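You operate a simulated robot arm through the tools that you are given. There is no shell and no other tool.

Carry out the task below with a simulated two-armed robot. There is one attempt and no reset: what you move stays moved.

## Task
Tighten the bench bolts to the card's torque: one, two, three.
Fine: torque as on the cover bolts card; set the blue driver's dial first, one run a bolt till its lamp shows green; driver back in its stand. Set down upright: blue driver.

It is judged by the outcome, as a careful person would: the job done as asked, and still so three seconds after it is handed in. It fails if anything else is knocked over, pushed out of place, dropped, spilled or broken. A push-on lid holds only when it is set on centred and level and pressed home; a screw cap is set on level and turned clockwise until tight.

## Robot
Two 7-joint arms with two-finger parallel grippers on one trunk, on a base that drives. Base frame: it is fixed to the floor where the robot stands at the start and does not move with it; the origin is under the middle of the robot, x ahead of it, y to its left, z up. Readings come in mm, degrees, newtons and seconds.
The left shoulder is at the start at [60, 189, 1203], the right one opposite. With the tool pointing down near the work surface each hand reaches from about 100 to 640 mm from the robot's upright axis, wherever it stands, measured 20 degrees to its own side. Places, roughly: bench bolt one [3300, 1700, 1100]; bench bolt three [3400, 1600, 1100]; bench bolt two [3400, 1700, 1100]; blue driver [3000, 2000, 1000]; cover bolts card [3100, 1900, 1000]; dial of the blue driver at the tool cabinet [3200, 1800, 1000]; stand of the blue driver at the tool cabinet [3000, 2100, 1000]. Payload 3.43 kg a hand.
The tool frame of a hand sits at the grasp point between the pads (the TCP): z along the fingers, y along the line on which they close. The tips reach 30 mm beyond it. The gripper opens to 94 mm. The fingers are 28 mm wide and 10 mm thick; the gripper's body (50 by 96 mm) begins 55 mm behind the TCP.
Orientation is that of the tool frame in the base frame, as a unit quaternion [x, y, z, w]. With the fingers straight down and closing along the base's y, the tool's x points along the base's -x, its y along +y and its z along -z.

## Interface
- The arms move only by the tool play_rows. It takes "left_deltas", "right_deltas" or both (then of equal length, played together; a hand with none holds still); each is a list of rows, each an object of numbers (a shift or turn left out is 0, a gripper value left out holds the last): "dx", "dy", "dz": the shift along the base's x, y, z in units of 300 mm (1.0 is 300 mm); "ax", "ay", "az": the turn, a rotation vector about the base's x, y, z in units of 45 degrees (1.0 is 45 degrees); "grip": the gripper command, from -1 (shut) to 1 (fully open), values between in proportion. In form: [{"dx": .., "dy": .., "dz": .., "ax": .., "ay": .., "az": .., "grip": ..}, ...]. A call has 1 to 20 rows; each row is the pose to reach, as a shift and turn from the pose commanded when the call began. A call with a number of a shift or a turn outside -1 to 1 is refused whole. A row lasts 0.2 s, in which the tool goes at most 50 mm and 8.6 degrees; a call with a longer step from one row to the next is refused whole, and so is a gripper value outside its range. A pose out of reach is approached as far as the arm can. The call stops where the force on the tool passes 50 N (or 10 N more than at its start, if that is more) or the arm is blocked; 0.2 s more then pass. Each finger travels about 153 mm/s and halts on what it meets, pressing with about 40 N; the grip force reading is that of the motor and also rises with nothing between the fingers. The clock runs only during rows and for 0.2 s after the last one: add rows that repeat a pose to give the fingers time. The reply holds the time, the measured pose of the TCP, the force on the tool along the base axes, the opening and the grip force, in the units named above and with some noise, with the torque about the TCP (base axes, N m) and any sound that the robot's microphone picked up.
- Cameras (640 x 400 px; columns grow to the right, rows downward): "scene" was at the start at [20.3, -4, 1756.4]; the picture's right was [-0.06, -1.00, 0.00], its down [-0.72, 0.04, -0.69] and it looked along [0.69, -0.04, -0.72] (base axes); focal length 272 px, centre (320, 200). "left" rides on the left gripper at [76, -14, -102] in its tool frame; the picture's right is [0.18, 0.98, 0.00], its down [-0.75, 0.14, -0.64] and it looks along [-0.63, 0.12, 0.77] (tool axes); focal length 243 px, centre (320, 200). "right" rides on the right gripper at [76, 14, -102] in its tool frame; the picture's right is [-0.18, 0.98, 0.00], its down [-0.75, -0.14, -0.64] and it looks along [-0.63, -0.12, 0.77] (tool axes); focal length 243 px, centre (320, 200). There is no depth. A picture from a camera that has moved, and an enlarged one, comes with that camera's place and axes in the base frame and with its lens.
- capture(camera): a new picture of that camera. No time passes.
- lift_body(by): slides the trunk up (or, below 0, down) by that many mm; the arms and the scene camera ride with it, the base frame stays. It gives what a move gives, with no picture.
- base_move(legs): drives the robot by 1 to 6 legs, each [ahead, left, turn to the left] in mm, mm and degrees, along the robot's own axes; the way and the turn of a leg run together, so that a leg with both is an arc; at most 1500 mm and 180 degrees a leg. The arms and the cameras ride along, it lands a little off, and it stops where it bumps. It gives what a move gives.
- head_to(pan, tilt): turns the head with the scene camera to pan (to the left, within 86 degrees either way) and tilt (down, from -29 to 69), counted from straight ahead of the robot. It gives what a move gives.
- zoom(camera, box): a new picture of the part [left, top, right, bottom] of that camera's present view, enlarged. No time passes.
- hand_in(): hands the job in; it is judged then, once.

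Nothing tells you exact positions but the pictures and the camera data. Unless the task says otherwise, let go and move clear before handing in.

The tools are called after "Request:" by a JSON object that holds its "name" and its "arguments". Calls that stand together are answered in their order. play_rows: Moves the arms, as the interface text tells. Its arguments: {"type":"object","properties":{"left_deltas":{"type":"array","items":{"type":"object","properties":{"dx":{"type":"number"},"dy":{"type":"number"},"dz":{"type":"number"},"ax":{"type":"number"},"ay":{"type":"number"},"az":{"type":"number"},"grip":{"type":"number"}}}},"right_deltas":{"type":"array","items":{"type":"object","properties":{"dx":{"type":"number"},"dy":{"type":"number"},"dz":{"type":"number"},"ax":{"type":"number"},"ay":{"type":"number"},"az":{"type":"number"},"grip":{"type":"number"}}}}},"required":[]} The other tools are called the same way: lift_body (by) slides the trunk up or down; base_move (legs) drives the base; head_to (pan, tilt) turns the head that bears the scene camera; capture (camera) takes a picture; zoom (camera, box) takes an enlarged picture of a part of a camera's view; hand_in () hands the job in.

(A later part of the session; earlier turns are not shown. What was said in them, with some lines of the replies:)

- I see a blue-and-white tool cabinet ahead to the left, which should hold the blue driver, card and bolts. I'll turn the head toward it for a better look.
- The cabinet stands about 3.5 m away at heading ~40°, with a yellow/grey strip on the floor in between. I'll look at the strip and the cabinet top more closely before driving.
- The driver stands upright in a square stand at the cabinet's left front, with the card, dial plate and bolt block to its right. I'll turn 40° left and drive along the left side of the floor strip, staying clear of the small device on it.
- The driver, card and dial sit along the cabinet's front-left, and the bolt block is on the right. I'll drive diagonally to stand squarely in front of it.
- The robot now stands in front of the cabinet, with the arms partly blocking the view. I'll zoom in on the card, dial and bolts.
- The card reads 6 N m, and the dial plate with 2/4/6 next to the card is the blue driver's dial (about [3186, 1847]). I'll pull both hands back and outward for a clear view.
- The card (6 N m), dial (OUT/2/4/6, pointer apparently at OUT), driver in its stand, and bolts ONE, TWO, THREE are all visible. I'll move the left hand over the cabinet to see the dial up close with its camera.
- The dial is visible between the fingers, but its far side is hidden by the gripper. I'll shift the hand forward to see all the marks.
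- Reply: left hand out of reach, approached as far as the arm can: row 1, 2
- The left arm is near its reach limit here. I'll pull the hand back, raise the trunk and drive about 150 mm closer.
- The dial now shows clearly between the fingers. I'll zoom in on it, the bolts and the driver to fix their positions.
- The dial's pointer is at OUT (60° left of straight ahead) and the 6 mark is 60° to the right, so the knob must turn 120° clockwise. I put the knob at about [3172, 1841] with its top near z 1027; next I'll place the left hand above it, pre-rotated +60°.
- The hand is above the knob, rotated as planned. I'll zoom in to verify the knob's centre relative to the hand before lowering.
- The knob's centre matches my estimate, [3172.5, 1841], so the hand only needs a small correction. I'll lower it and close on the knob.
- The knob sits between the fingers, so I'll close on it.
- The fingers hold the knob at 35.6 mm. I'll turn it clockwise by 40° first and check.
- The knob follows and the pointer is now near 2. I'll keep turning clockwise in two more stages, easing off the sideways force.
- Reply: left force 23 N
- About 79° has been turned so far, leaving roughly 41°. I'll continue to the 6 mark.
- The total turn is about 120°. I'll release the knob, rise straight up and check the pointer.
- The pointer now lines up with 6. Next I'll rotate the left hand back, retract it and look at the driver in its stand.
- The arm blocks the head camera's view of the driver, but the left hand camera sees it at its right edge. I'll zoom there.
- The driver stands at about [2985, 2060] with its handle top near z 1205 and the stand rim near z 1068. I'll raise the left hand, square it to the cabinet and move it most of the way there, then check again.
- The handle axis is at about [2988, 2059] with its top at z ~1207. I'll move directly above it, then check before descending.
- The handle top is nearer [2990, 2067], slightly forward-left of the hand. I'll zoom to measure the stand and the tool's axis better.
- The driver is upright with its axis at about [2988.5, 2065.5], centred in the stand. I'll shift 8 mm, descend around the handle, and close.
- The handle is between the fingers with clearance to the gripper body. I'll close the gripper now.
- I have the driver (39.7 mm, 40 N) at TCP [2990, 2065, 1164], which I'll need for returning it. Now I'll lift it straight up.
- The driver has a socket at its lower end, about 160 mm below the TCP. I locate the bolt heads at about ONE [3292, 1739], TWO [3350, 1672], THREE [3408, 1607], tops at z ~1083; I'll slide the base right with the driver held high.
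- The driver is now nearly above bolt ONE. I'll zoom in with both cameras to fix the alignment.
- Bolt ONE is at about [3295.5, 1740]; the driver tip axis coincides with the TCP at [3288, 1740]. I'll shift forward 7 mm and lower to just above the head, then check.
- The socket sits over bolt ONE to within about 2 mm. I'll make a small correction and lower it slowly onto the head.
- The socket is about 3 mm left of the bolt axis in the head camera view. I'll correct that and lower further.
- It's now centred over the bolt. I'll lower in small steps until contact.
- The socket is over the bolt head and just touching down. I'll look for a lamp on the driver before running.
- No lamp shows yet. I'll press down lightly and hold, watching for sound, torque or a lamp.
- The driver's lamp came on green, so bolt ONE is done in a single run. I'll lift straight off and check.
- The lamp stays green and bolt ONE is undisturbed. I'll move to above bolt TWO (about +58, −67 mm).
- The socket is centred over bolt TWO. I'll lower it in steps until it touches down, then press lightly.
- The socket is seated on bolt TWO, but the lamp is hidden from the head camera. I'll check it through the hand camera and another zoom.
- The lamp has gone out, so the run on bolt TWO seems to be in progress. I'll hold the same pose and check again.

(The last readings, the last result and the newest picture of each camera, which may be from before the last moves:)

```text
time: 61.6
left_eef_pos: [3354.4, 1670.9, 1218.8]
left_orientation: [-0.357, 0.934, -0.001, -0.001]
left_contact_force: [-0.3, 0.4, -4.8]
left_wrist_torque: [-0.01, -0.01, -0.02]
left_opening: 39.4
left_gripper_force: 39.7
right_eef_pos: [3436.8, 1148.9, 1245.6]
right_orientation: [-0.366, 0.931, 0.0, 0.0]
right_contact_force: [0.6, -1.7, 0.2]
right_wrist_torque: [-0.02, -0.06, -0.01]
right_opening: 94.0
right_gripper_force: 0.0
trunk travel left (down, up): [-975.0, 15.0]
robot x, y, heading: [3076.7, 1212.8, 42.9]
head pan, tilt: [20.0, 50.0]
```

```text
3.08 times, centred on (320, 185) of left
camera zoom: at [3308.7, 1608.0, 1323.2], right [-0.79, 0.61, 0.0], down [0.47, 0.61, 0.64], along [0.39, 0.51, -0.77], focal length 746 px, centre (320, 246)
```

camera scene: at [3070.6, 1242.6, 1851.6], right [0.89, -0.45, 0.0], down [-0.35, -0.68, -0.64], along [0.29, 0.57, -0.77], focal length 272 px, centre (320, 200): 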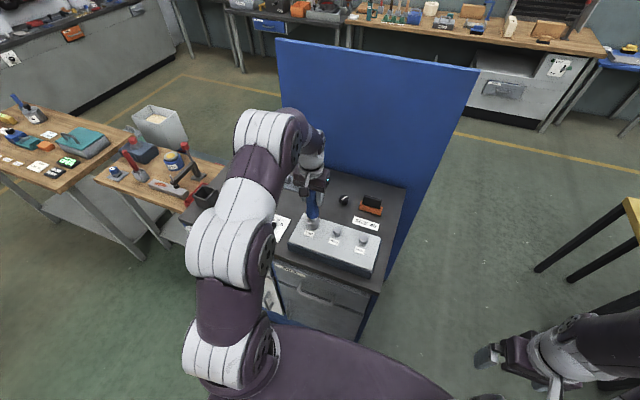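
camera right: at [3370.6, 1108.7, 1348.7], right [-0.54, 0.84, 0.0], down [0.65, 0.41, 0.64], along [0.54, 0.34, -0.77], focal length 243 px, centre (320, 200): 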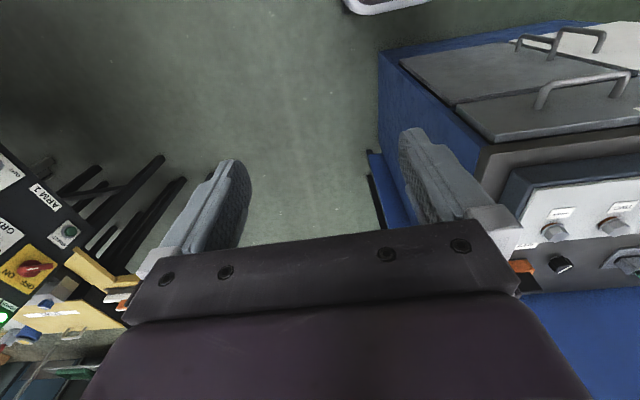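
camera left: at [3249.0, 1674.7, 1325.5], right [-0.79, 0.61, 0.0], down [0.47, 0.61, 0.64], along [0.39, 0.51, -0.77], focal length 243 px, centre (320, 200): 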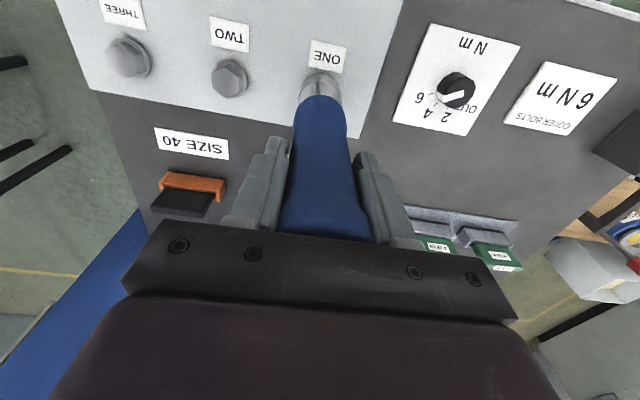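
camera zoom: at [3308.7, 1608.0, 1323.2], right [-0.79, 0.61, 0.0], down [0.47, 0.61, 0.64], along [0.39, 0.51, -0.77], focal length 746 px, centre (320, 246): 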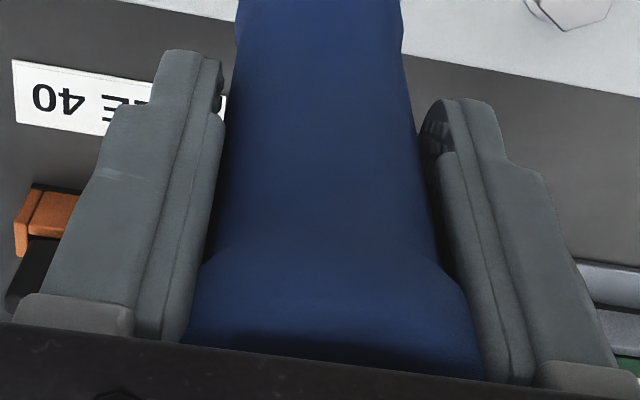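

The socket has settled onto the head with no press force, so I'll press slightly and hold.

Request:
{"name": "play_rows", "arguments": {"left_deltas": [{"dz": -0.006}, {"dz": -0.012}, {"dz": -0.012}, {"dz": -0.012}]}}

Request:
{"name": "zoom", "arguments": {"camera": "left", "box": [200, 50, 440, 250]}}

Request:
{"name": "zoom", "arguments": {"camera": "scene", "box": [280, 170, 380, 260]}}

```text
time: 62.6
left_eef_pos: [3355.1, 1669.8, 1220.3]
left_orientation: [-0.357, 0.934, 0.001, 0.003]
left_contact_force: [-2.0, 4.3, 27.1]
left_wrist_torque: [0.21, 0.65, -0.04]
left_opening: 39.6
left_gripper_force: 39.4
right_eef_pos: [3434.6, 1147.1, 1246.0]
right_orientation: [-0.367, 0.93, 0.0, 0.001]
right_contact_force: [-0.7, 0.8, 0.4]
right_wrist_torque: [0.04, 0.01, -0.02]
right_opening: 94.1
right_gripper_force: 0.0
trunk travel left (down, up): [-975.0, 15.0]
robot x, y, heading: [3083.0, 1217.1, 42.9]
head pan, tilt: [20.0, 50.0]
```

```text
2.00 times, centred on (320, 150) of left
camera zoom: at [3307.4, 1606.7, 1322.0], right [-0.79, 0.61, 0.0], down [0.46, 0.6, 0.65], along [0.4, 0.51, -0.76], focal length 485 px, centre (320, 300)
```

zoom: 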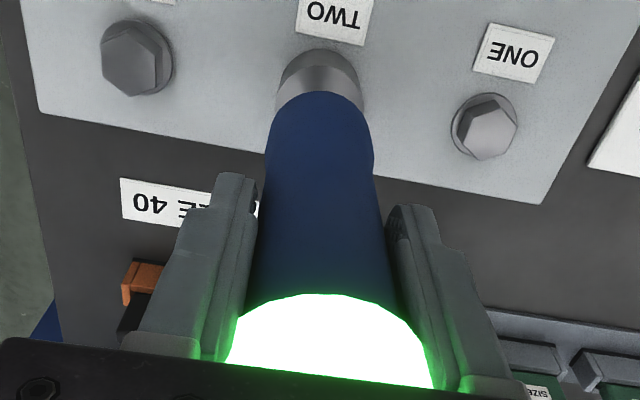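

```text
4.44 times, centred on (330, 215) of scene
camera zoom: at [3067.7, 1239.1, 1851.8], right [0.89, -0.45, 0.0], down [-0.35, -0.68, -0.64], along [0.29, 0.57, -0.76], focal length 1207 px, centre (276, 133)
```

zoom: 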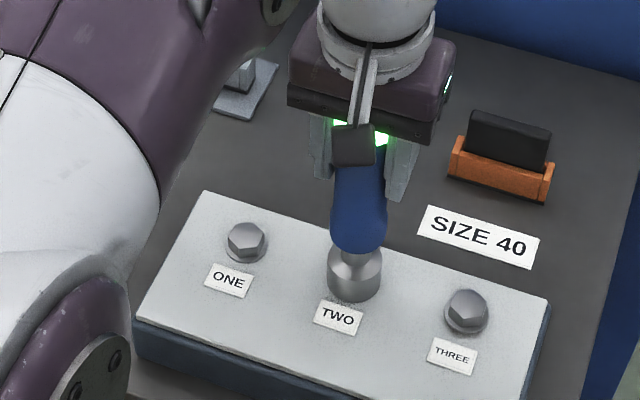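

Green again: bolt TWO is done. I'll lift straight off.

Request:
{"name": "play_rows", "arguments": {"left_deltas": [{"dz": 0.05}, {"dz": 0.1}, {"dz": 0.15}, {"dz": 0.2}, {"dz": 0.2}]}}

Request:
{"name": "zoom", "arguments": {"camera": "scene", "box": [280, 170, 380, 260]}}

Request:
{"name": "capture", "arguments": {"camera": "left"}}

```text
time: 63.8
left_eef_pos: [3355.2, 1670.5, 1276.6]
left_orientation: [-0.357, 0.934, 0.0, 0.0]
left_contact_force: [0.3, -0.1, -5.1]
left_wrist_torque: [0.03, -0.02, 0.02]
left_opening: 39.4
left_gripper_force: 40.3
right_eef_pos: [3436.2, 1148.5, 1245.2]
right_orientation: [-0.367, 0.93, 0.001, 0.0]
right_contact_force: [1.4, 0.3, 0.3]
right_wrist_torque: [-0.02, 0.01, 0.03]
right_opening: 94.2
right_gripper_force: 0.0
trunk travel left (down, up): [-975.0, 15.0]
robot x, y, heading: [3079.5, 1214.9, 43.0]
head pan, tilt: [20.0, 50.0]
```

```text
4.44 times, centred on (330, 215) of scene
camera zoom: at [3070.6, 1242.1, 1851.5], right [0.89, -0.45, 0.0], down [-0.35, -0.68, -0.64], along [0.29, 0.57, -0.77], focal length 1207 px, centre (276, 133)
```

zoom: 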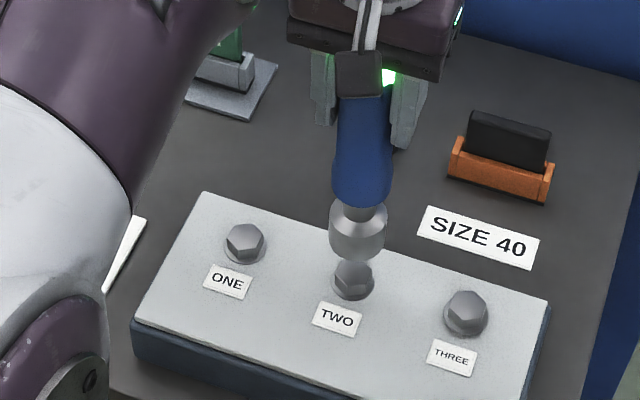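

```text
taken
camera left: at [3308.8, 1608.1, 1379.8], right [-0.79, 0.61, 0.0], down [0.47, 0.61, 0.64], along [0.39, 0.51, -0.77], focal length 243 px, centre (320, 200)
```

left: 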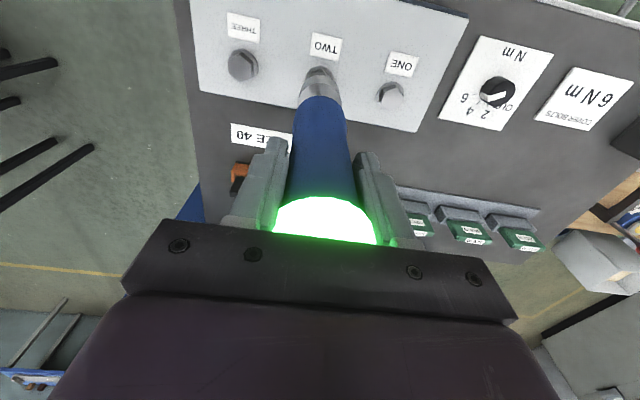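

Bolt TWO looks fine and the lamp is green. Next I'll move above bolt THREE and come down to a checking height.

Request:
{"name": "play_rows", "arguments": {"left_deltas": [{"dx": 0.065, "dy": -0.073}, {"dx": 0.13, "dy": -0.146}, {"dx": 0.193, "dy": -0.22}, {"dx": 0.193, "dy": -0.22}, {"dx": 0.193, "dy": -0.22, "dz": -0.08}, {"dx": 0.193, "dy": -0.22, "dz": -0.08}]}}

Request:
{"name": "zoom", "arguments": {"camera": "scene", "box": [300, 180, 400, 270]}}

Request:
{"name": "zoom", "arguments": {"camera": "left", "box": [200, 0, 500, 150]}}

```text
time: 65.2
left_eef_pos: [3414.4, 1604.7, 1254.5]
left_orientation: [-0.357, 0.934, -0.001, 0.001]
left_contact_force: [0.1, -0.2, -5.8]
left_wrist_torque: [-0.03, 0.02, 0.02]
left_opening: 39.5
left_gripper_force: 40.3
right_eef_pos: [3437.2, 1147.1, 1245.5]
right_orientation: [-0.368, 0.93, 0.0, 0.0]
right_contact_force: [-0.7, 0.6, -0.5]
right_wrist_torque: [-0.02, -0.03, -0.03]
right_opening: 94.1
right_gripper_force: 0.0
trunk travel left (down, up): [-975.0, 15.0]
robot x, y, heading: [3077.6, 1211.5, 42.9]
head pan, tilt: [20.0, 50.0]
```

```text
4.44 times, centred on (350, 225) of scene
camera zoom: at [3071.6, 1242.1, 1851.5], right [0.89, -0.45, 0.0], down [-0.35, -0.68, -0.64], along [0.29, 0.57, -0.77], focal length 1207 px, centre (187, 89)
```

zoom: 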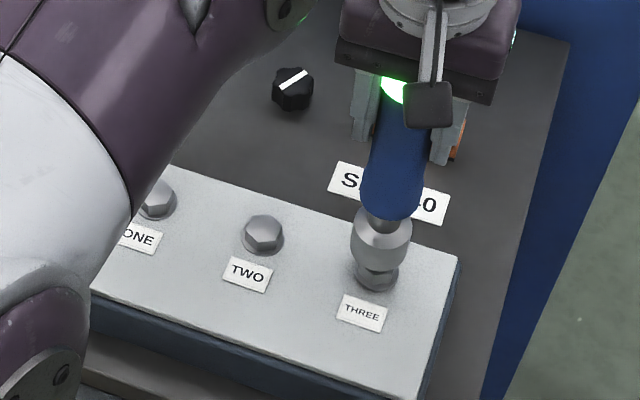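

```text
2.13 times, centred on (350, 75) of left
camera zoom: at [3367.0, 1542.4, 1357.5], right [-0.79, 0.61, 0.0], down [0.47, 0.61, 0.64], along [0.39, 0.51, -0.77], focal length 518 px, centre (256, 467)
```

zoom: 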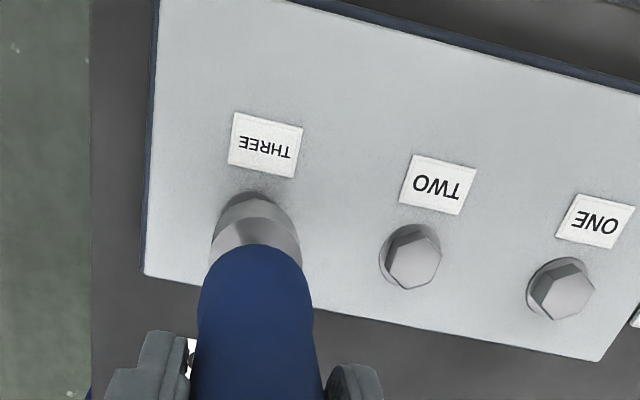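

The socket is over bolt THREE, allowing for perspective. I'll nudge it about 1 mm and lower it.

Request:
{"name": "play_rows", "arguments": {"left_deltas": [{"dx": -0.004, "dz": -0.03}, {"dx": -0.004, "dz": -0.06}, {"dx": -0.004, "dz": -0.08}, {"dx": -0.004, "dz": -0.095}, {"dx": -0.004, "dz": -0.105}, {"dx": -0.004, "dz": -0.105}]}}

Request:
{"name": "zoom", "arguments": {"camera": "scene", "box": [300, 180, 400, 270]}}

Request:
{"name": "capture", "arguments": {"camera": "left"}}

```text
time: 66.6
left_eef_pos: [3413.1, 1602.9, 1222.3]
left_orientation: [-0.356, 0.934, 0.0, 0.003]
left_contact_force: [-1.5, -0.1, -5.0]
left_wrist_torque: [0.02, -0.02, -0.02]
left_opening: 39.9
left_gripper_force: 40.1
right_eef_pos: [3435.7, 1147.7, 1245.9]
right_orientation: [-0.366, 0.93, 0.0, 0.0]
right_contact_force: [0.1, 0.6, -0.4]
right_wrist_torque: [0.0, 0.01, -0.03]
right_opening: 94.0
right_gripper_force: 0.0
trunk travel left (down, up): [-975.0, 15.0]
robot x, y, heading: [3080.4, 1213.0, 42.6]
head pan, tilt: [20.0, 50.0]
```

```text
4.44 times, centred on (350, 225) of scene
camera zoom: at [3069.7, 1240.3, 1851.4], right [0.89, -0.45, 0.0], down [-0.35, -0.68, -0.64], along [0.29, 0.57, -0.77], focal length 1207 px, centre (187, 89)
```

zoom: 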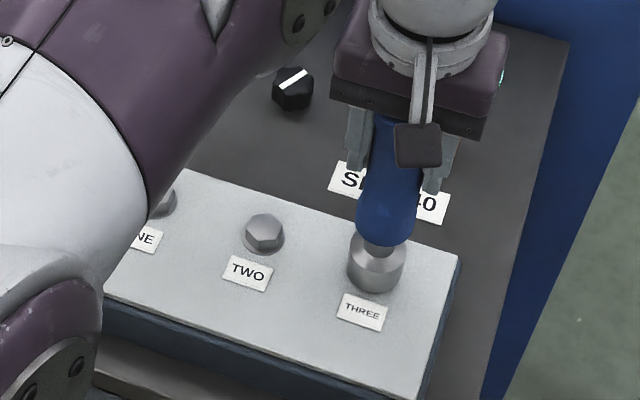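

```text
taken
camera left: at [3365.2, 1540.6, 1324.8], right [-0.79, 0.61, 0.0], down [0.47, 0.61, 0.65], along [0.39, 0.51, -0.76], focal length 243 px, centre (320, 200)
```

left: 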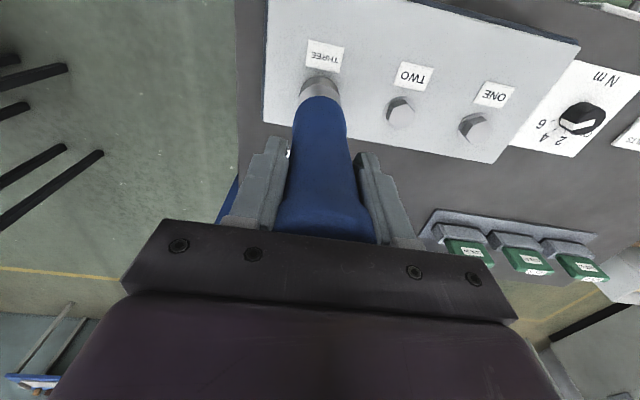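

The socket is on bolt THREE and the lamp has gone out. I'll press lightly and hold for green.

Request:
{"name": "play_rows", "arguments": {"left_deltas": [{"dz": -0.006}, {"dz": -0.012}, {"dz": -0.012}, {"dz": -0.012}]}}

Request:
{"name": "capture", "arguments": {"camera": "left"}}

```text
time: 67.6
left_eef_pos: [3414.0, 1604.3, 1219.9]
left_orientation: [-0.357, 0.934, 0.001, 0.003]
left_contact_force: [7.7, 0.7, 21.8]
left_wrist_torque: [-0.03, -0.9, 0.06]
left_opening: 39.5
left_gripper_force: 39.7
right_eef_pos: [3437.1, 1147.4, 1245.0]
right_orientation: [-0.367, 0.93, 0.001, 0.0]
right_contact_force: [-0.4, -0.6, 0.5]
right_wrist_torque: [0.04, 0.01, 0.01]
right_opening: 93.8
right_gripper_force: 0.1
trunk travel left (down, up): [-975.0, 15.0]
robot x, y, heading: [3080.1, 1213.4, 43.1]
head pan, tilt: [20.0, 50.0]
```

```text
taken
camera left: at [3366.3, 1540.7, 1322.1], right [-0.79, 0.61, 0.0], down [0.46, 0.61, 0.65], along [0.4, 0.51, -0.76], focal length 243 px, centre (320, 200)
```

left: 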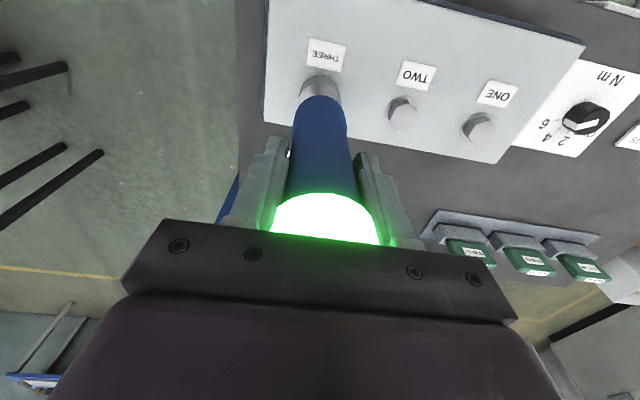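

Bolt THREE is green too. I'll lift off, then slide the base back left with the driver held high.

Request:
{"name": "play_rows", "arguments": {"left_deltas": [{"dz": 0.05}, {"dz": 0.1}, {"dz": 0.15}, {"dz": 0.2}, {"dz": 0.235}, {"dz": 0.235}]}}

Request:
{"name": "capture", "arguments": {"camera": "left"}}

Request:
{"name": "base_move", "arguments": {"legs": [[0, 443, 0]]}}

Request:
{"name": "capture", "arguments": {"camera": "left"}}

Request:
{"name": "capture", "arguments": {"camera": "scene"}}

```text
time: 69.0
left_eef_pos: [3412.2, 1604.4, 1288.6]
left_orientation: [-0.356, 0.935, 0.001, -0.002]
left_contact_force: [0.6, -0.1, -4.4]
left_wrist_torque: [0.0, 0.04, 0.01]
left_opening: 39.7
left_gripper_force: 40.6
right_eef_pos: [3436.9, 1148.5, 1245.9]
right_orientation: [-0.366, 0.93, 0.0, 0.0]
right_contact_force: [-0.2, 0.5, 0.0]
right_wrist_torque: [0.01, -0.02, 0.01]
right_opening: 93.6
right_gripper_force: 0.0
trunk travel left (down, up): [-975.0, 15.0]
robot x, y, heading: [3082.0, 1212.4, 43.0]
head pan, tilt: [20.0, 50.0]
```

```text
taken
camera left: at [3364.2, 1542.7, 1390.6], right [-0.79, 0.61, 0.0], down [0.47, 0.61, 0.64], along [0.39, 0.51, -0.77], focal length 243 px, centre (320, 200)
```

left: 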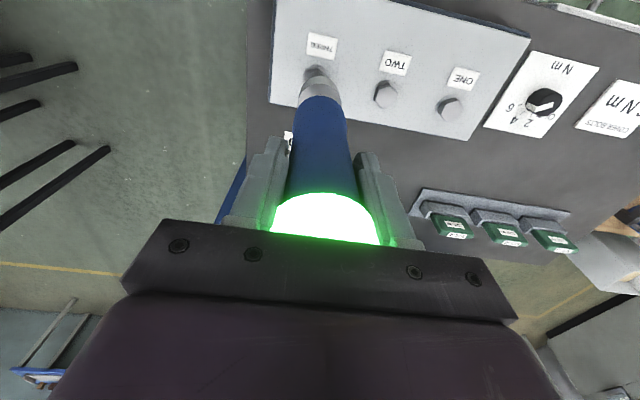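

```text
time: 71.8
left_eef_pos: [3095.4, 1937.1, 1287.5]
left_orientation: [-0.366, 0.931, 0.001, 0.0]
left_contact_force: [-0.7, -0.3, -4.7]
left_wrist_torque: [-0.02, 0.03, -0.05]
left_opening: 39.7
left_gripper_force: 39.8
right_eef_pos: [3128.8, 1481.6, 1244.9]
right_orientation: [-0.374, 0.927, 0.001, 0.0]
right_contact_force: [-0.7, 0.1, -1.0]
right_wrist_torque: [0.0, 0.04, 0.0]
right_opening: 93.9
right_gripper_force: 0.0
trunk travel left (down, up): [-975.0, 15.0]
robot x, y, heading: [2768.5, 1539.4, 43.9]
head pan, tilt: [20.0, 50.0]
```

```text
taken
camera left: at [3049.5, 1873.7, 1390.5], right [-0.8, 0.6, 0.0], down [0.46, 0.62, 0.64], along [0.38, 0.52, -0.77], focal length 243 px, centre (320, 200)
```

left: 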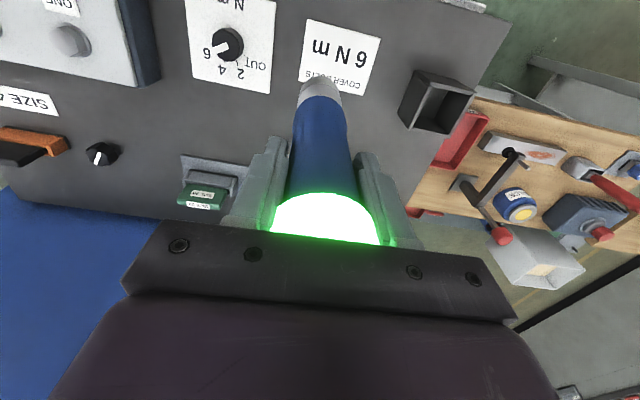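

```text
taken
camera scene: at [2761.9, 1568.1, 1851.5], right [0.9, -0.44, 0.0], down [-0.34, -0.69, -0.64], along [0.28, 0.58, -0.77], focal length 272 px, centre (320, 200)
```

scene: 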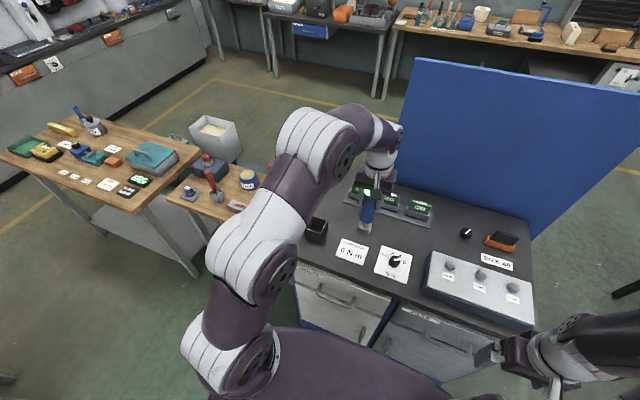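

The base landed slightly off, so the driver is now over the card area. I'll move the hand toward the stand, stopping short to measure.

Request:
{"name": "play_rows", "arguments": {"left_deltas": [{"dx": -0.1, "dy": 0.12}, {"dx": -0.2, "dy": 0.24}, {"dx": -0.2, "dy": 0.24}]}}

Request:
{"name": "zoom", "arguments": {"camera": "left", "box": [270, 20, 450, 160]}}

Request:
{"name": "zoom", "arguments": {"camera": "scene", "box": [280, 150, 400, 260]}}

```text
time: 72.6
left_eef_pos: [3036.8, 2011.4, 1285.6]
left_orientation: [-0.366, 0.931, -0.001, -0.001]
left_contact_force: [-0.4, -0.5, -5.4]
left_wrist_torque: [0.01, 0.04, 0.0]
left_opening: 39.8
left_gripper_force: 40.2
right_eef_pos: [3127.7, 1482.8, 1245.4]
right_orientation: [-0.375, 0.927, 0.0, 0.001]
right_contact_force: [-0.2, 0.4, 0.1]
right_wrist_torque: [0.02, -0.02, 0.02]
right_opening: 94.2
right_gripper_force: 0.0
trunk travel left (down, up): [-975.0, 15.0]
robot x, y, heading: [2769.3, 1539.2, 44.1]
head pan, tilt: [20.0, 50.0]
```

```text
2.86 times, centred on (360, 90) of left
camera zoom: at [2990.2, 1948.3, 1388.9], right [-0.8, 0.6, 0.0], down [0.46, 0.62, 0.64], along [0.38, 0.52, -0.77], focal length 693 px, centre (206, 514)
```

zoom: 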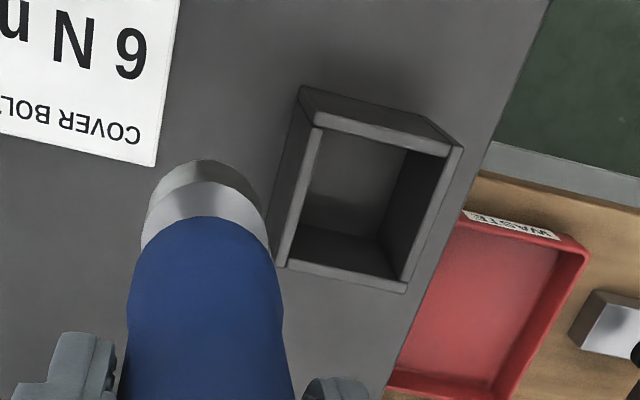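

```text
3.64 times, centred on (340, 205) of scene
camera zoom: at [2760.6, 1569.1, 1851.5], right [0.9, -0.44, 0.0], down [-0.34, -0.69, -0.64], along [0.28, 0.58, -0.77], focal length 987 px, centre (247, 182)
```

zoom: 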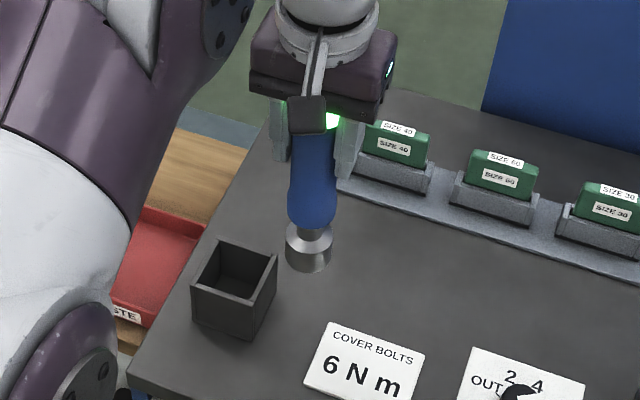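

The stand rim's centre measures [2990, 2065.5], matching where I grasped the driver. I'll move over it and lower the socket to just above the rim to check.

Request:
{"name": "play_rows", "arguments": {"left_deltas": [{"dx": -0.08, "dy": 0.09}, {"dx": -0.156, "dy": 0.18}, {"dx": -0.156, "dy": 0.18}, {"dx": -0.156, "dy": 0.18, "dz": -0.06}, {"dx": -0.156, "dy": 0.18, "dz": -0.12}, {"dx": -0.156, "dy": 0.18, "dz": -0.17}, {"dx": -0.156, "dy": 0.18, "dz": -0.17}]}}

Request:
{"name": "zoom", "arguments": {"camera": "left", "box": [250, 20, 390, 130]}}

Request:
{"name": "zoom", "arguments": {"camera": "scene", "box": [270, 160, 370, 260]}}

```text
time: 74.2
left_eef_pos: [2986.7, 2065.3, 1237.3]
left_orientation: [-0.365, 0.931, 0.0, 0.0]
left_contact_force: [0.5, 0.1, -5.4]
left_wrist_torque: [0.01, 0.0, 0.01]
left_opening: 39.2
left_gripper_force: 39.9
right_eef_pos: [3127.9, 1483.0, 1245.5]
right_orientation: [-0.374, 0.927, 0.0, 0.0]
right_contact_force: [0.7, 0.4, -0.6]
right_wrist_torque: [-0.01, 0.04, 0.04]
right_opening: 94.1
right_gripper_force: 0.0
trunk travel left (down, up): [-975.0, 15.0]
robot x, y, heading: [2768.7, 1542.0, 43.8]
head pan, tilt: [20.0, 50.0]
```

```text
3.64 times, centred on (320, 75) of left
camera zoom: at [2940.8, 2002.3, 1340.4], right [-0.8, 0.6, 0.0], down [0.46, 0.62, 0.64], along [0.38, 0.52, -0.77], focal length 882 px, centre (320, 654)
```

zoom: 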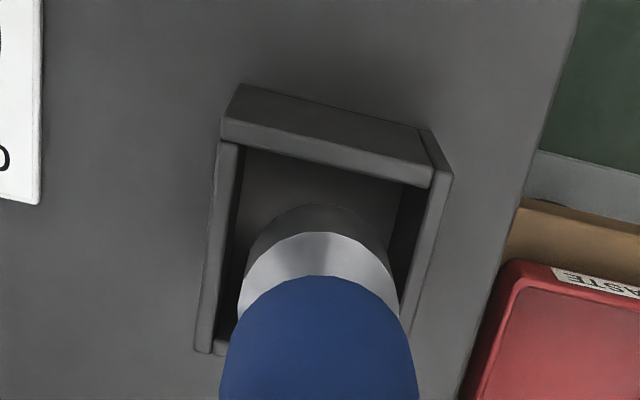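

```text
4.00 times, centred on (320, 210) of scene
camera zoom: at [2759.8, 1569.5, 1851.5], right [0.9, -0.44, 0.0], down [-0.34, -0.69, -0.64], along [0.28, 0.58, -0.77], focal length 1086 px, centre (320, 160)
```

zoom: 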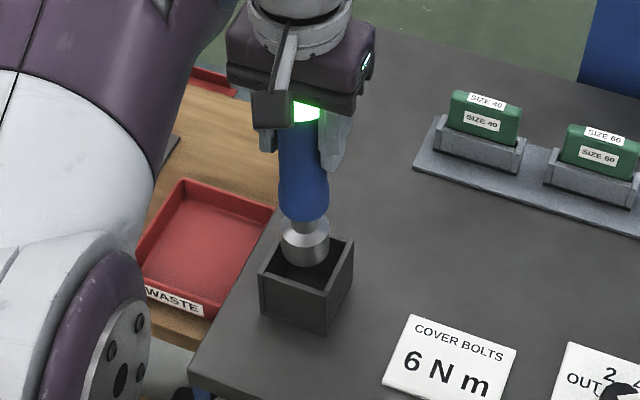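

The socket is centred over the opening to within about 2 mm. I'll correct that and lower it into the stand in gentle steps.

Request:
{"name": "play_rows", "arguments": {"left_deltas": [{"dx": 0.006, "dy": 0.002}, {"dx": 0.006, "dy": 0.002, "dz": -0.04}, {"dx": 0.006, "dy": 0.002, "dz": -0.08}, {"dx": 0.006, "dy": 0.002, "dz": -0.12}, {"dx": 0.006, "dy": 0.002, "dz": -0.12}]}}

Request:
{"name": "zoom", "arguments": {"camera": "left", "box": [250, 20, 390, 130]}}

Request:
{"name": "zoom", "arguments": {"camera": "scene", "box": [270, 160, 370, 260]}}

```text
time: 75.4
left_eef_pos: [2987.6, 2063.6, 1200.3]
left_orientation: [-0.366, 0.931, 0.0, 0.0]
left_contact_force: [0.2, 0.2, -6.1]
left_wrist_torque: [0.07, 0.05, -0.01]
left_opening: 39.3
left_gripper_force: 40.2
right_eef_pos: [3127.4, 1483.3, 1245.8]
right_orientation: [-0.375, 0.927, 0.0, 0.0]
right_contact_force: [-0.2, 0.3, -0.3]
right_wrist_torque: [0.02, 0.01, 0.01]
right_opening: 94.3
right_gripper_force: 0.1
trunk travel left (down, up): [-975.0, 15.0]
robot x, y, heading: [2770.3, 1543.1, 44.3]
head pan, tilt: [20.0, 50.0]
```

```text
3.64 times, centred on (320, 75) of left
camera zoom: at [2941.8, 2000.8, 1303.6], right [-0.8, 0.6, 0.0], down [0.46, 0.62, 0.64], along [0.38, 0.52, -0.77], focal length 882 px, centre (320, 654)
```

zoom: 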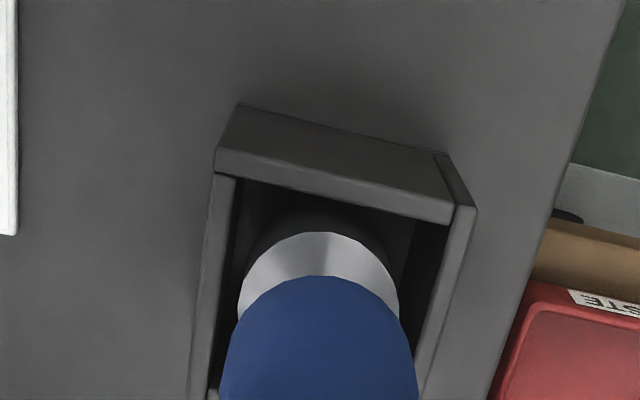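

```text
4.00 times, centred on (320, 210) of scene
camera zoom: at [2759.8, 1569.8, 1851.5], right [0.9, -0.44, 0.0], down [-0.34, -0.69, -0.64], along [0.28, 0.58, -0.77], focal length 1086 px, centre (320, 160)
```

zoom: 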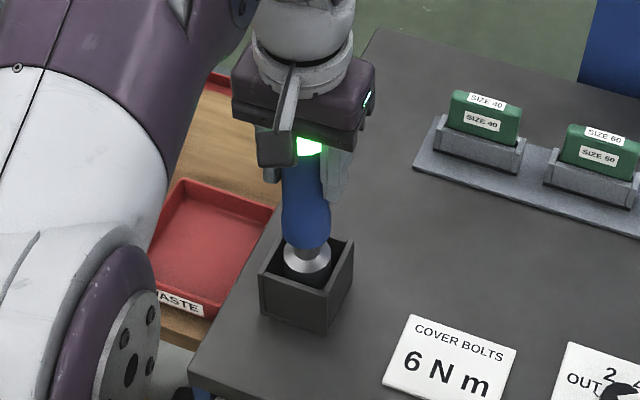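

The socket is inside the rim but about 3 mm to the robot's right of centre. I'll shift left a little and keep lowering.

Request:
{"name": "play_rows", "arguments": {"left_deltas": [{"dx": -0.007, "dy": 0.005}, {"dx": -0.007, "dy": 0.005, "dz": -0.03}, {"dx": -0.007, "dy": 0.005, "dz": -0.06}, {"dx": -0.007, "dy": 0.005, "dz": -0.09}, {"dx": -0.007, "dy": 0.005, "dz": -0.11}, {"dx": -0.007, "dy": 0.005, "dz": -0.11}]}}

Request:
{"name": "capture", "arguments": {"camera": "left"}}

Request:
{"name": "zoom", "arguments": {"camera": "scene", "box": [270, 160, 370, 260]}}

```text
time: 76.8
left_eef_pos: [2987.9, 2066.5, 1167.5]
left_orientation: [-0.366, 0.931, 0.0, 0.0]
left_contact_force: [-0.1, -0.2, -5.5]
left_wrist_torque: [0.02, -0.01, 0.0]
left_opening: 39.3
left_gripper_force: 39.9
right_eef_pos: [3126.6, 1483.6, 1246.0]
right_orientation: [-0.374, 0.927, -0.001, 0.0]
right_contact_force: [1.4, -0.2, -0.1]
right_wrist_torque: [0.0, 0.01, 0.01]
right_opening: 94.0
right_gripper_force: 0.0
trunk travel left (down, up): [-975.0, 15.0]
robot x, y, heading: [2765.8, 1539.7, 44.0]
head pan, tilt: [20.0, 50.0]
```

```text
taken
camera left: at [2941.3, 2002.6, 1270.6], right [-0.8, 0.6, 0.0], down [0.46, 0.62, 0.64], along [0.38, 0.52, -0.77], focal length 243 px, centre (320, 200)
```

left: 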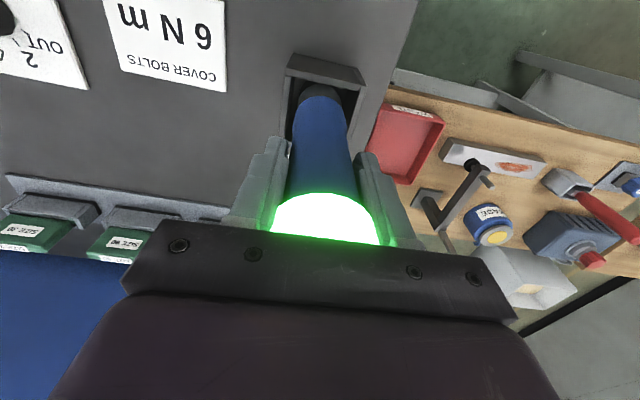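

```text
4.00 times, centred on (320, 210) of scene
camera zoom: at [2759.9, 1570.1, 1851.5], right [0.9, -0.44, 0.0], down [-0.34, -0.69, -0.64], along [0.28, 0.58, -0.77], focal length 1086 px, centre (320, 160)
```

zoom: 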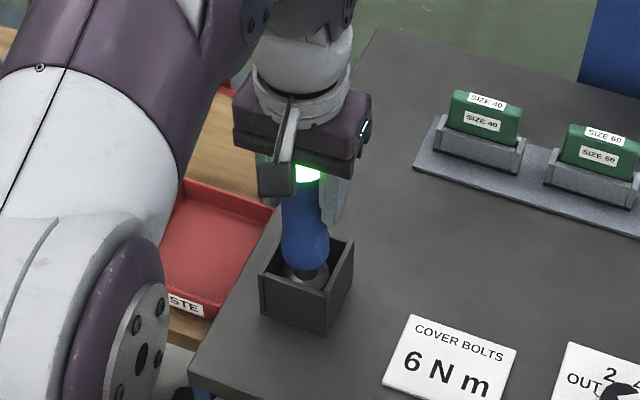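

The socket is well inside the stand without touching the sides. I'll continue in small steps until it rests on the floor.

Request:
{"name": "play_rows", "arguments": {"left_deltas": [{"dz": -0.01}, {"dz": -0.02}, {"dz": -0.025}, {"dz": -0.025}]}}

```text
time: 77.8
left_eef_pos: [2986.7, 2064.9, 1164.7]
left_orientation: [-0.367, 0.93, 0.003, 0.004]
left_contact_force: [0.4, 2.7, 29.3]
left_wrist_torque: [0.0, 0.35, 0.0]
left_opening: 39.7
left_gripper_force: 39.8
right_eef_pos: [3126.8, 1480.6, 1245.1]
right_orientation: [-0.374, 0.927, 0.0, 0.001]
right_contact_force: [-0.2, -0.1, 0.3]
right_wrist_torque: [-0.01, -0.03, 0.01]
right_opening: 93.9
right_gripper_force: 0.0
trunk travel left (down, up): [-975.0, 15.0]
robot x, y, heading: [2773.5, 1540.9, 44.1]
head pan, tilt: [20.0, 50.0]
```

It rests on the stand's floor at the same height as when I took it (TCP z ≈ 1164). I'll relax the downward force and open the fingers.

Request:
{"name": "play_rows", "arguments": {"left_deltas": [{"dz": 0.007}, {"dz": 0.012}, {"dz": 0.012}]}}

Request:
{"name": "play_rows", "arguments": {"left_deltas": [{"grip": 0.0}, {"grip": 0.3}, {"grip": 0.7}, {"grip": 1.0}, {"grip": 1.0}, {"grip": 1.0}]}}

Request:
{"name": "capture", "arguments": {"camera": "left"}}

Request:
{"name": "zoom", "arguments": {"camera": "scene", "box": [270, 160, 370, 260]}}

```text
time: 78.6
left_eef_pos: [2987.9, 2065.5, 1164.3]
left_orientation: [-0.366, 0.931, 0.0, 0.001]
left_contact_force: [6.1, 6.5, 12.4]
left_wrist_torque: [0.89, -0.84, 0.03]
left_opening: 39.2
left_gripper_force: 39.8
right_eef_pos: [3129.1, 1483.2, 1244.6]
right_orientation: [-0.375, 0.927, 0.0, 0.0]
right_contact_force: [0.1, 0.4, 0.2]
right_wrist_torque: [0.03, -0.03, 0.02]
right_opening: 93.9
right_gripper_force: 0.0
trunk travel left (down, up): [-975.0, 15.0]
robot x, y, heading: [2769.2, 1542.2, 44.4]
head pan, tilt: [20.0, 50.0]
```

```text
time: 80.0
left_eef_pos: [2986.3, 2065.4, 1163.1]
left_orientation: [-0.366, 0.931, 0.0, 0.0]
left_contact_force: [-0.5, 0.9, 0.7]
left_wrist_torque: [-0.03, -0.01, -0.01]
left_opening: 94.1
left_gripper_force: 0.1
right_eef_pos: [3126.4, 1483.1, 1245.9]
right_orientation: [-0.375, 0.927, 0.0, 0.0]
right_contact_force: [0.0, -0.5, -0.4]
right_wrist_torque: [-0.03, -0.03, 0.0]
right_opening: 94.1
right_gripper_force: 0.1
trunk travel left (down, up): [-975.0, 15.0]
robot x, y, heading: [2770.8, 1541.4, 43.5]
head pan, tilt: [20.0, 50.0]
```

```text
taken
camera left: at [2939.7, 2001.9, 1267.2], right [-0.8, 0.6, 0.0], down [0.46, 0.62, 0.64], along [0.38, 0.52, -0.77], focal length 243 px, centre (320, 200)
```

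left: 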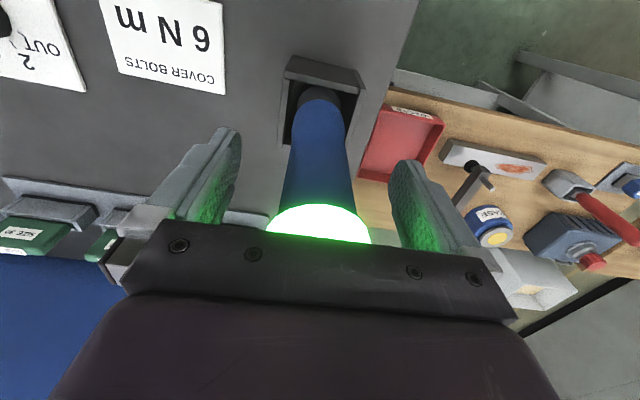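

```text
4.00 times, centred on (320, 210) of scene
camera zoom: at [2759.5, 1569.3, 1851.5], right [0.9, -0.44, 0.0], down [-0.34, -0.69, -0.64], along [0.28, 0.58, -0.77], focal length 1086 px, centre (320, 160)
```

zoom: 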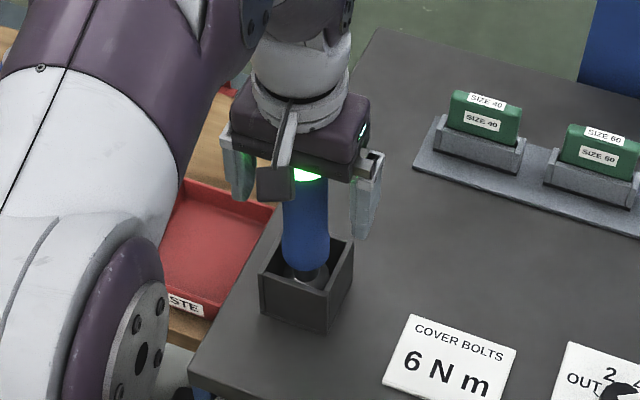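

The driver stands free in its stand. I'll raise the hand straight up past the handle, then retract and verify.

Request:
{"name": "play_rows", "arguments": {"left_deltas": [{"dz": 0.1}, {"dz": 0.2}, {"dz": 0.3}, {"dz": 0.4}, {"dz": 0.42}]}}

Request:
{"name": "capture", "arguments": {"camera": "left"}}

Request:
{"name": "play_rows", "arguments": {"left_deltas": [{"dx": 0.05, "dy": -0.1}, {"dx": 0.08, "dy": -0.22}, {"dx": 0.1, "dy": -0.35}, {"dx": 0.1, "dy": -0.48}, {"dx": 0.1, "dy": -0.6}, {"dx": 0.0, "dy": -0.7}, {"dx": -0.12, "dy": -0.8}, {"dx": -0.24, "dy": -0.9}]}}

Request:
{"name": "capture", "arguments": {"camera": "scene"}}

Request:
{"name": "capture", "arguments": {"camera": "left"}}

```text
time: 81.2
left_eef_pos: [2986.6, 2065.8, 1290.1]
left_orientation: [-0.365, 0.931, 0.0, 0.0]
left_contact_force: [-0.3, 0.0, 0.4]
left_wrist_torque: [0.02, 0.01, -0.03]
left_opening: 93.8
left_gripper_force: 0.0
right_eef_pos: [3127.0, 1482.5, 1244.5]
right_orientation: [-0.375, 0.927, 0.0, 0.0]
right_contact_force: [0.1, -0.7, 0.4]
right_wrist_torque: [-0.01, -0.01, -0.02]
right_opening: 94.1
right_gripper_force: 0.1
trunk travel left (down, up): [-975.0, 15.0]
robot x, y, heading: [2769.1, 1541.7, 43.9]
head pan, tilt: [20.0, 50.0]
```

```text
taken
camera left: at [2941.7, 2002.6, 1392.8], right [-0.8, 0.6, 0.0], down [0.46, 0.62, 0.64], along [0.38, 0.52, -0.77], focal length 243 px, centre (320, 200)
```

left: 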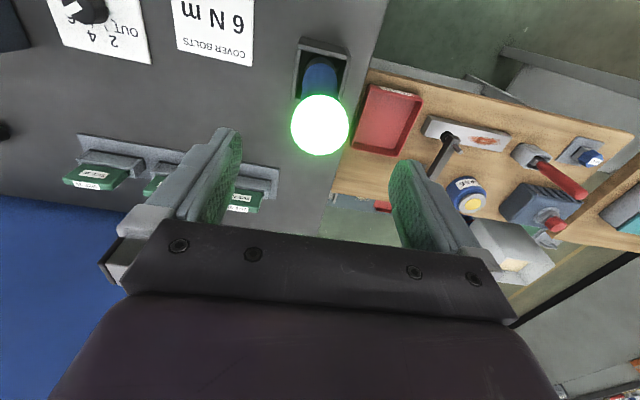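

```text
time: 83.0
left_eef_pos: [2913.1, 1794.0, 1291.3]
left_orientation: [-0.365, 0.931, 0.001, 0.001]
left_contact_force: [-0.2, 0.5, 0.4]
left_wrist_torque: [0.02, 0.0, -0.02]
left_opening: 94.1
left_gripper_force: 0.0
right_eef_pos: [3125.5, 1482.0, 1246.2]
right_orientation: [-0.374, 0.927, 0.0, 0.001]
right_contact_force: [-0.4, 0.2, -0.5]
right_wrist_torque: [0.0, 0.0, -0.01]
right_opening: 94.1
right_gripper_force: 0.1
trunk travel left (down, up): [-975.0, 15.0]
robot x, y, heading: [2771.6, 1542.5, 43.8]
head pan, tilt: [20.0, 50.0]
```

```text
taken
camera scene: at [2757.5, 1567.3, 1851.5], right [0.9, -0.44, 0.0], down [-0.34, -0.69, -0.64], along [0.28, 0.58, -0.77], focal length 272 px, centre (320, 200)
```

scene: 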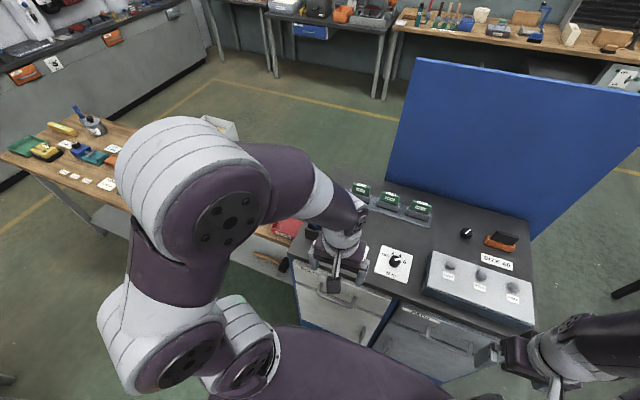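

```text
taken
camera left: at [2866.1, 1730.5, 1394.7], right [-0.8, 0.6, 0.0], down [0.46, 0.62, 0.64], along [0.38, 0.52, -0.77], focal length 243 px, centre (320, 200)
```

left: 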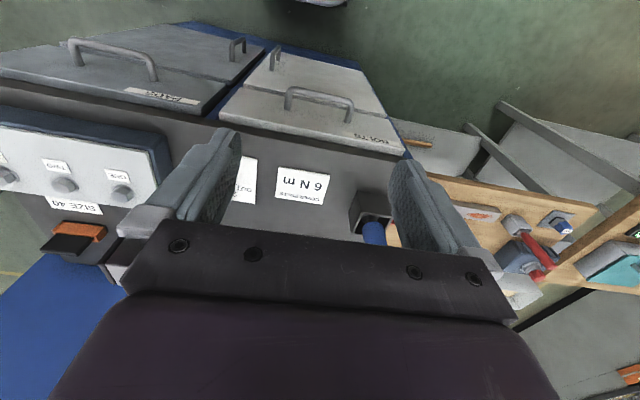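

The driver appears upright in the stand. I'll back the base off a little for an unobstructed check of everything.

Request:
{"name": "base_move", "arguments": {"legs": [[-150, 0, 0]]}}

Request:
{"name": "play_rows", "arguments": {"left_deltas": [{"dx": 0.08, "dy": -0.14}, {"dx": 0.16, "dy": -0.28}, {"dx": 0.2, "dy": -0.4}]}}

Request:
{"name": "capture", "arguments": {"camera": "scene"}}

```text
time: 84.3
left_eef_pos: [2808.7, 1693.6, 1291.6]
left_orientation: [-0.364, 0.932, 0.0, -0.001]
left_contact_force: [0.1, -0.4, -0.6]
left_wrist_torque: [-0.01, -0.03, -0.02]
left_opening: 94.1
left_gripper_force: 0.1
right_eef_pos: [3020.2, 1379.5, 1244.4]
right_orientation: [-0.374, 0.928, 0.0, -0.001]
right_contact_force: [0.5, -0.3, 0.6]
right_wrist_torque: [-0.04, 0.03, 0.02]
right_opening: 93.9
right_gripper_force: 0.0
trunk travel left (down, up): [-975.0, 15.0]
robot x, y, heading: [2660.9, 1436.4, 43.5]
head pan, tilt: [20.0, 50.0]
```

```text
time: 85.1
left_eef_pos: [2868.3, 1569.2, 1289.1]
left_orientation: [-0.364, 0.931, 0.0, 0.001]
left_contact_force: [-0.1, -0.5, 0.1]
left_wrist_torque: [0.05, -0.02, 0.0]
left_opening: 93.9
left_gripper_force: 0.1
right_eef_pos: [3018.4, 1377.0, 1245.7]
right_orientation: [-0.373, 0.928, 0.0, 0.001]
right_contact_force: [-0.2, 0.6, -0.5]
right_wrist_torque: [-0.01, -0.01, -0.01]
right_opening: 93.7
right_gripper_force: 0.0
trunk travel left (down, up): [-975.0, 15.0]
robot x, y, heading: [2659.4, 1439.3, 43.8]
head pan, tilt: [20.0, 50.0]
```

```text
taken
camera scene: at [2650.8, 1463.5, 1851.6], right [0.9, -0.44, 0.0], down [-0.34, -0.69, -0.64], along [0.28, 0.58, -0.77], focal length 272 px, centre (320, 200)
```

scene: 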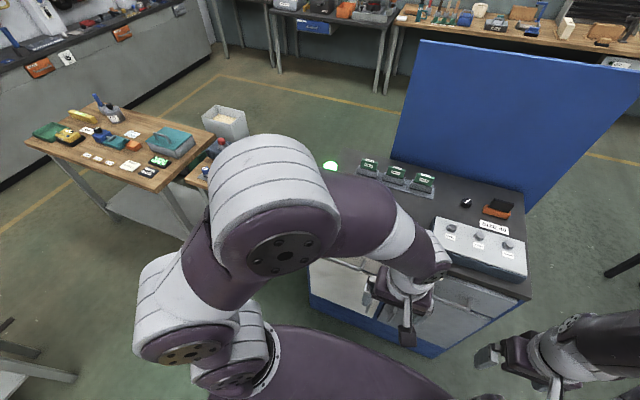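

The arm still blocks the view. I'll swing the left hand back and outward, as at the start, then look again.

Request:
{"name": "play_rows", "arguments": {"left_deltas": [{"dx": -0.11, "dy": 0.12}, {"dx": -0.22, "dy": 0.24}, {"dx": -0.33, "dy": 0.36}, {"dx": -0.44, "dy": 0.48}, {"dx": -0.55, "dy": 0.6}, {"dx": -0.6, "dy": 0.65}]}}

Request:
{"name": "head_to", "arguments": {"pan": 5, "tilt": 45}}

Request:
{"name": "capture", "arguments": {"camera": "scene"}}

```text
time: 86.5
left_eef_pos: [2685.7, 1766.5, 1293.0]
left_orientation: [-0.363, 0.932, -0.001, 0.0]
left_contact_force: [-0.1, 0.4, 0.0]
left_wrist_torque: [0.02, 0.04, -0.01]
left_opening: 94.2
left_gripper_force: 0.0
right_eef_pos: [3019.2, 1378.2, 1246.2]
right_orientation: [-0.372, 0.928, -0.001, 0.0]
right_contact_force: [0.2, -0.3, 0.8]
right_wrist_torque: [0.04, 0.02, 0.01]
right_opening: 93.8
right_gripper_force: 0.0
trunk travel left (down, up): [-975.0, 15.0]
robot x, y, heading: [2660.9, 1434.7, 43.8]
head pan, tilt: [20.0, 50.0]
```

```text
time: 87.3
left_eef_pos: [2687.0, 1766.7, 1293.2]
left_orientation: [-0.364, 0.931, 0.0, -0.001]
left_contact_force: [-0.1, 0.2, 0.1]
left_wrist_torque: [0.03, -0.02, 0.0]
left_opening: 94.0
left_gripper_force: 0.1
right_eef_pos: [3019.6, 1377.5, 1245.3]
right_orientation: [-0.374, 0.928, 0.0, 0.0]
right_contact_force: [-0.3, -0.5, -0.1]
right_wrist_torque: [0.0, -0.03, 0.0]
right_opening: 93.8
right_gripper_force: 0.1
trunk travel left (down, up): [-975.0, 15.0]
robot x, y, heading: [2661.9, 1437.5, 43.9]
head pan, tilt: [5.0, 45.0]
```

```text
taken
camera scene: at [2671.3, 1457.5, 1858.4], right [0.75, -0.66, 0.0], down [-0.47, -0.53, -0.71], along [0.47, 0.53, -0.71], focal length 272 px, centre (320, 200)
```

scene: 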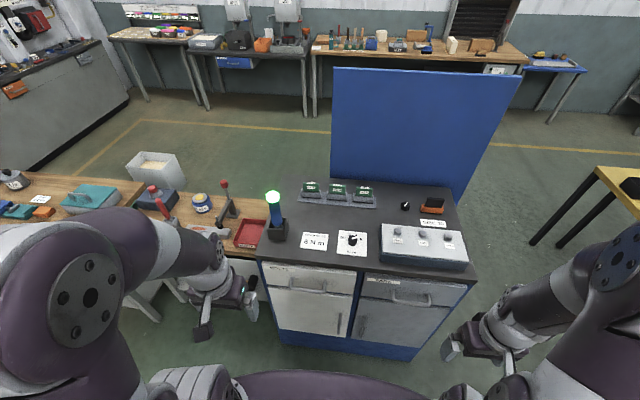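

Request:
{"name": "zoom", "arguments": {"camera": "scene", "box": [240, 170, 380, 270]}}

Request:
{"name": "zoom", "arguments": {"camera": "scene", "box": [360, 180, 480, 280]}}

```text
4.00 times, centred on (310, 220) of scene
camera zoom: at [2671.3, 1457.5, 1858.4], right [0.75, -0.66, 0.0], down [-0.47, -0.53, -0.71], along [0.47, 0.53, -0.71], focal length 1086 px, centre (360, 120)
```

zoom: 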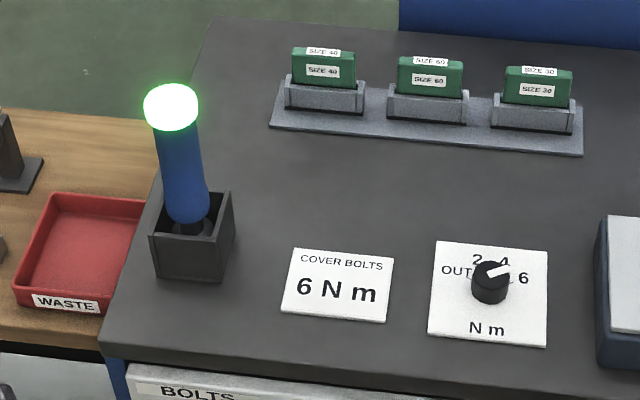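

```text
4.00 times, centred on (420, 230) of scene
camera zoom: at [2671.3, 1457.5, 1858.4], right [0.75, -0.66, 0.0], down [-0.47, -0.53, -0.71], along [0.47, 0.53, -0.71], focal length 1086 px, centre (-80, 80)
```

zoom: 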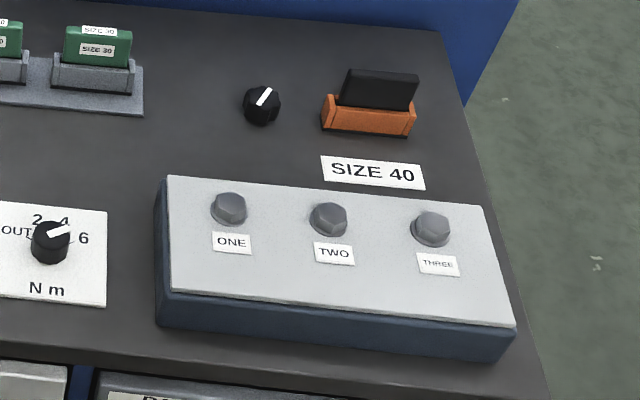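

The dial is on 6, all three bolts were run once to green, and the driver stands upright in its stand. Nothing else has moved and both hands are clear, so I'm handing in.

Request:
{"name": "hand_in", "arguments": {}}

```text
The job is handed in.
```

I tightened bolts one, two and three in order, with the blue driver's dial set to 6 N m as on the cover bolts card. The job is handed in; I don't have the judge's result.

- **Dial:** I turned it 120° clockwise from OUT to 6 before any tightening. It still read 6 in the last pictures.
- **Bolts:** I ran each bolt once, until the driver's lamp showed green. On bolt two the socket took a moment to settle over the head, so I pressed a little more without lifting off, and the lamp then went green.
- **Driver:** it is back in its stand, upright and released, at the height I picked it up from. Its lamp was still green when I handed in.
- **Surroundings:** nothing else was knocked or moved that I could see. Both hands were empty and clear of the cabinet.
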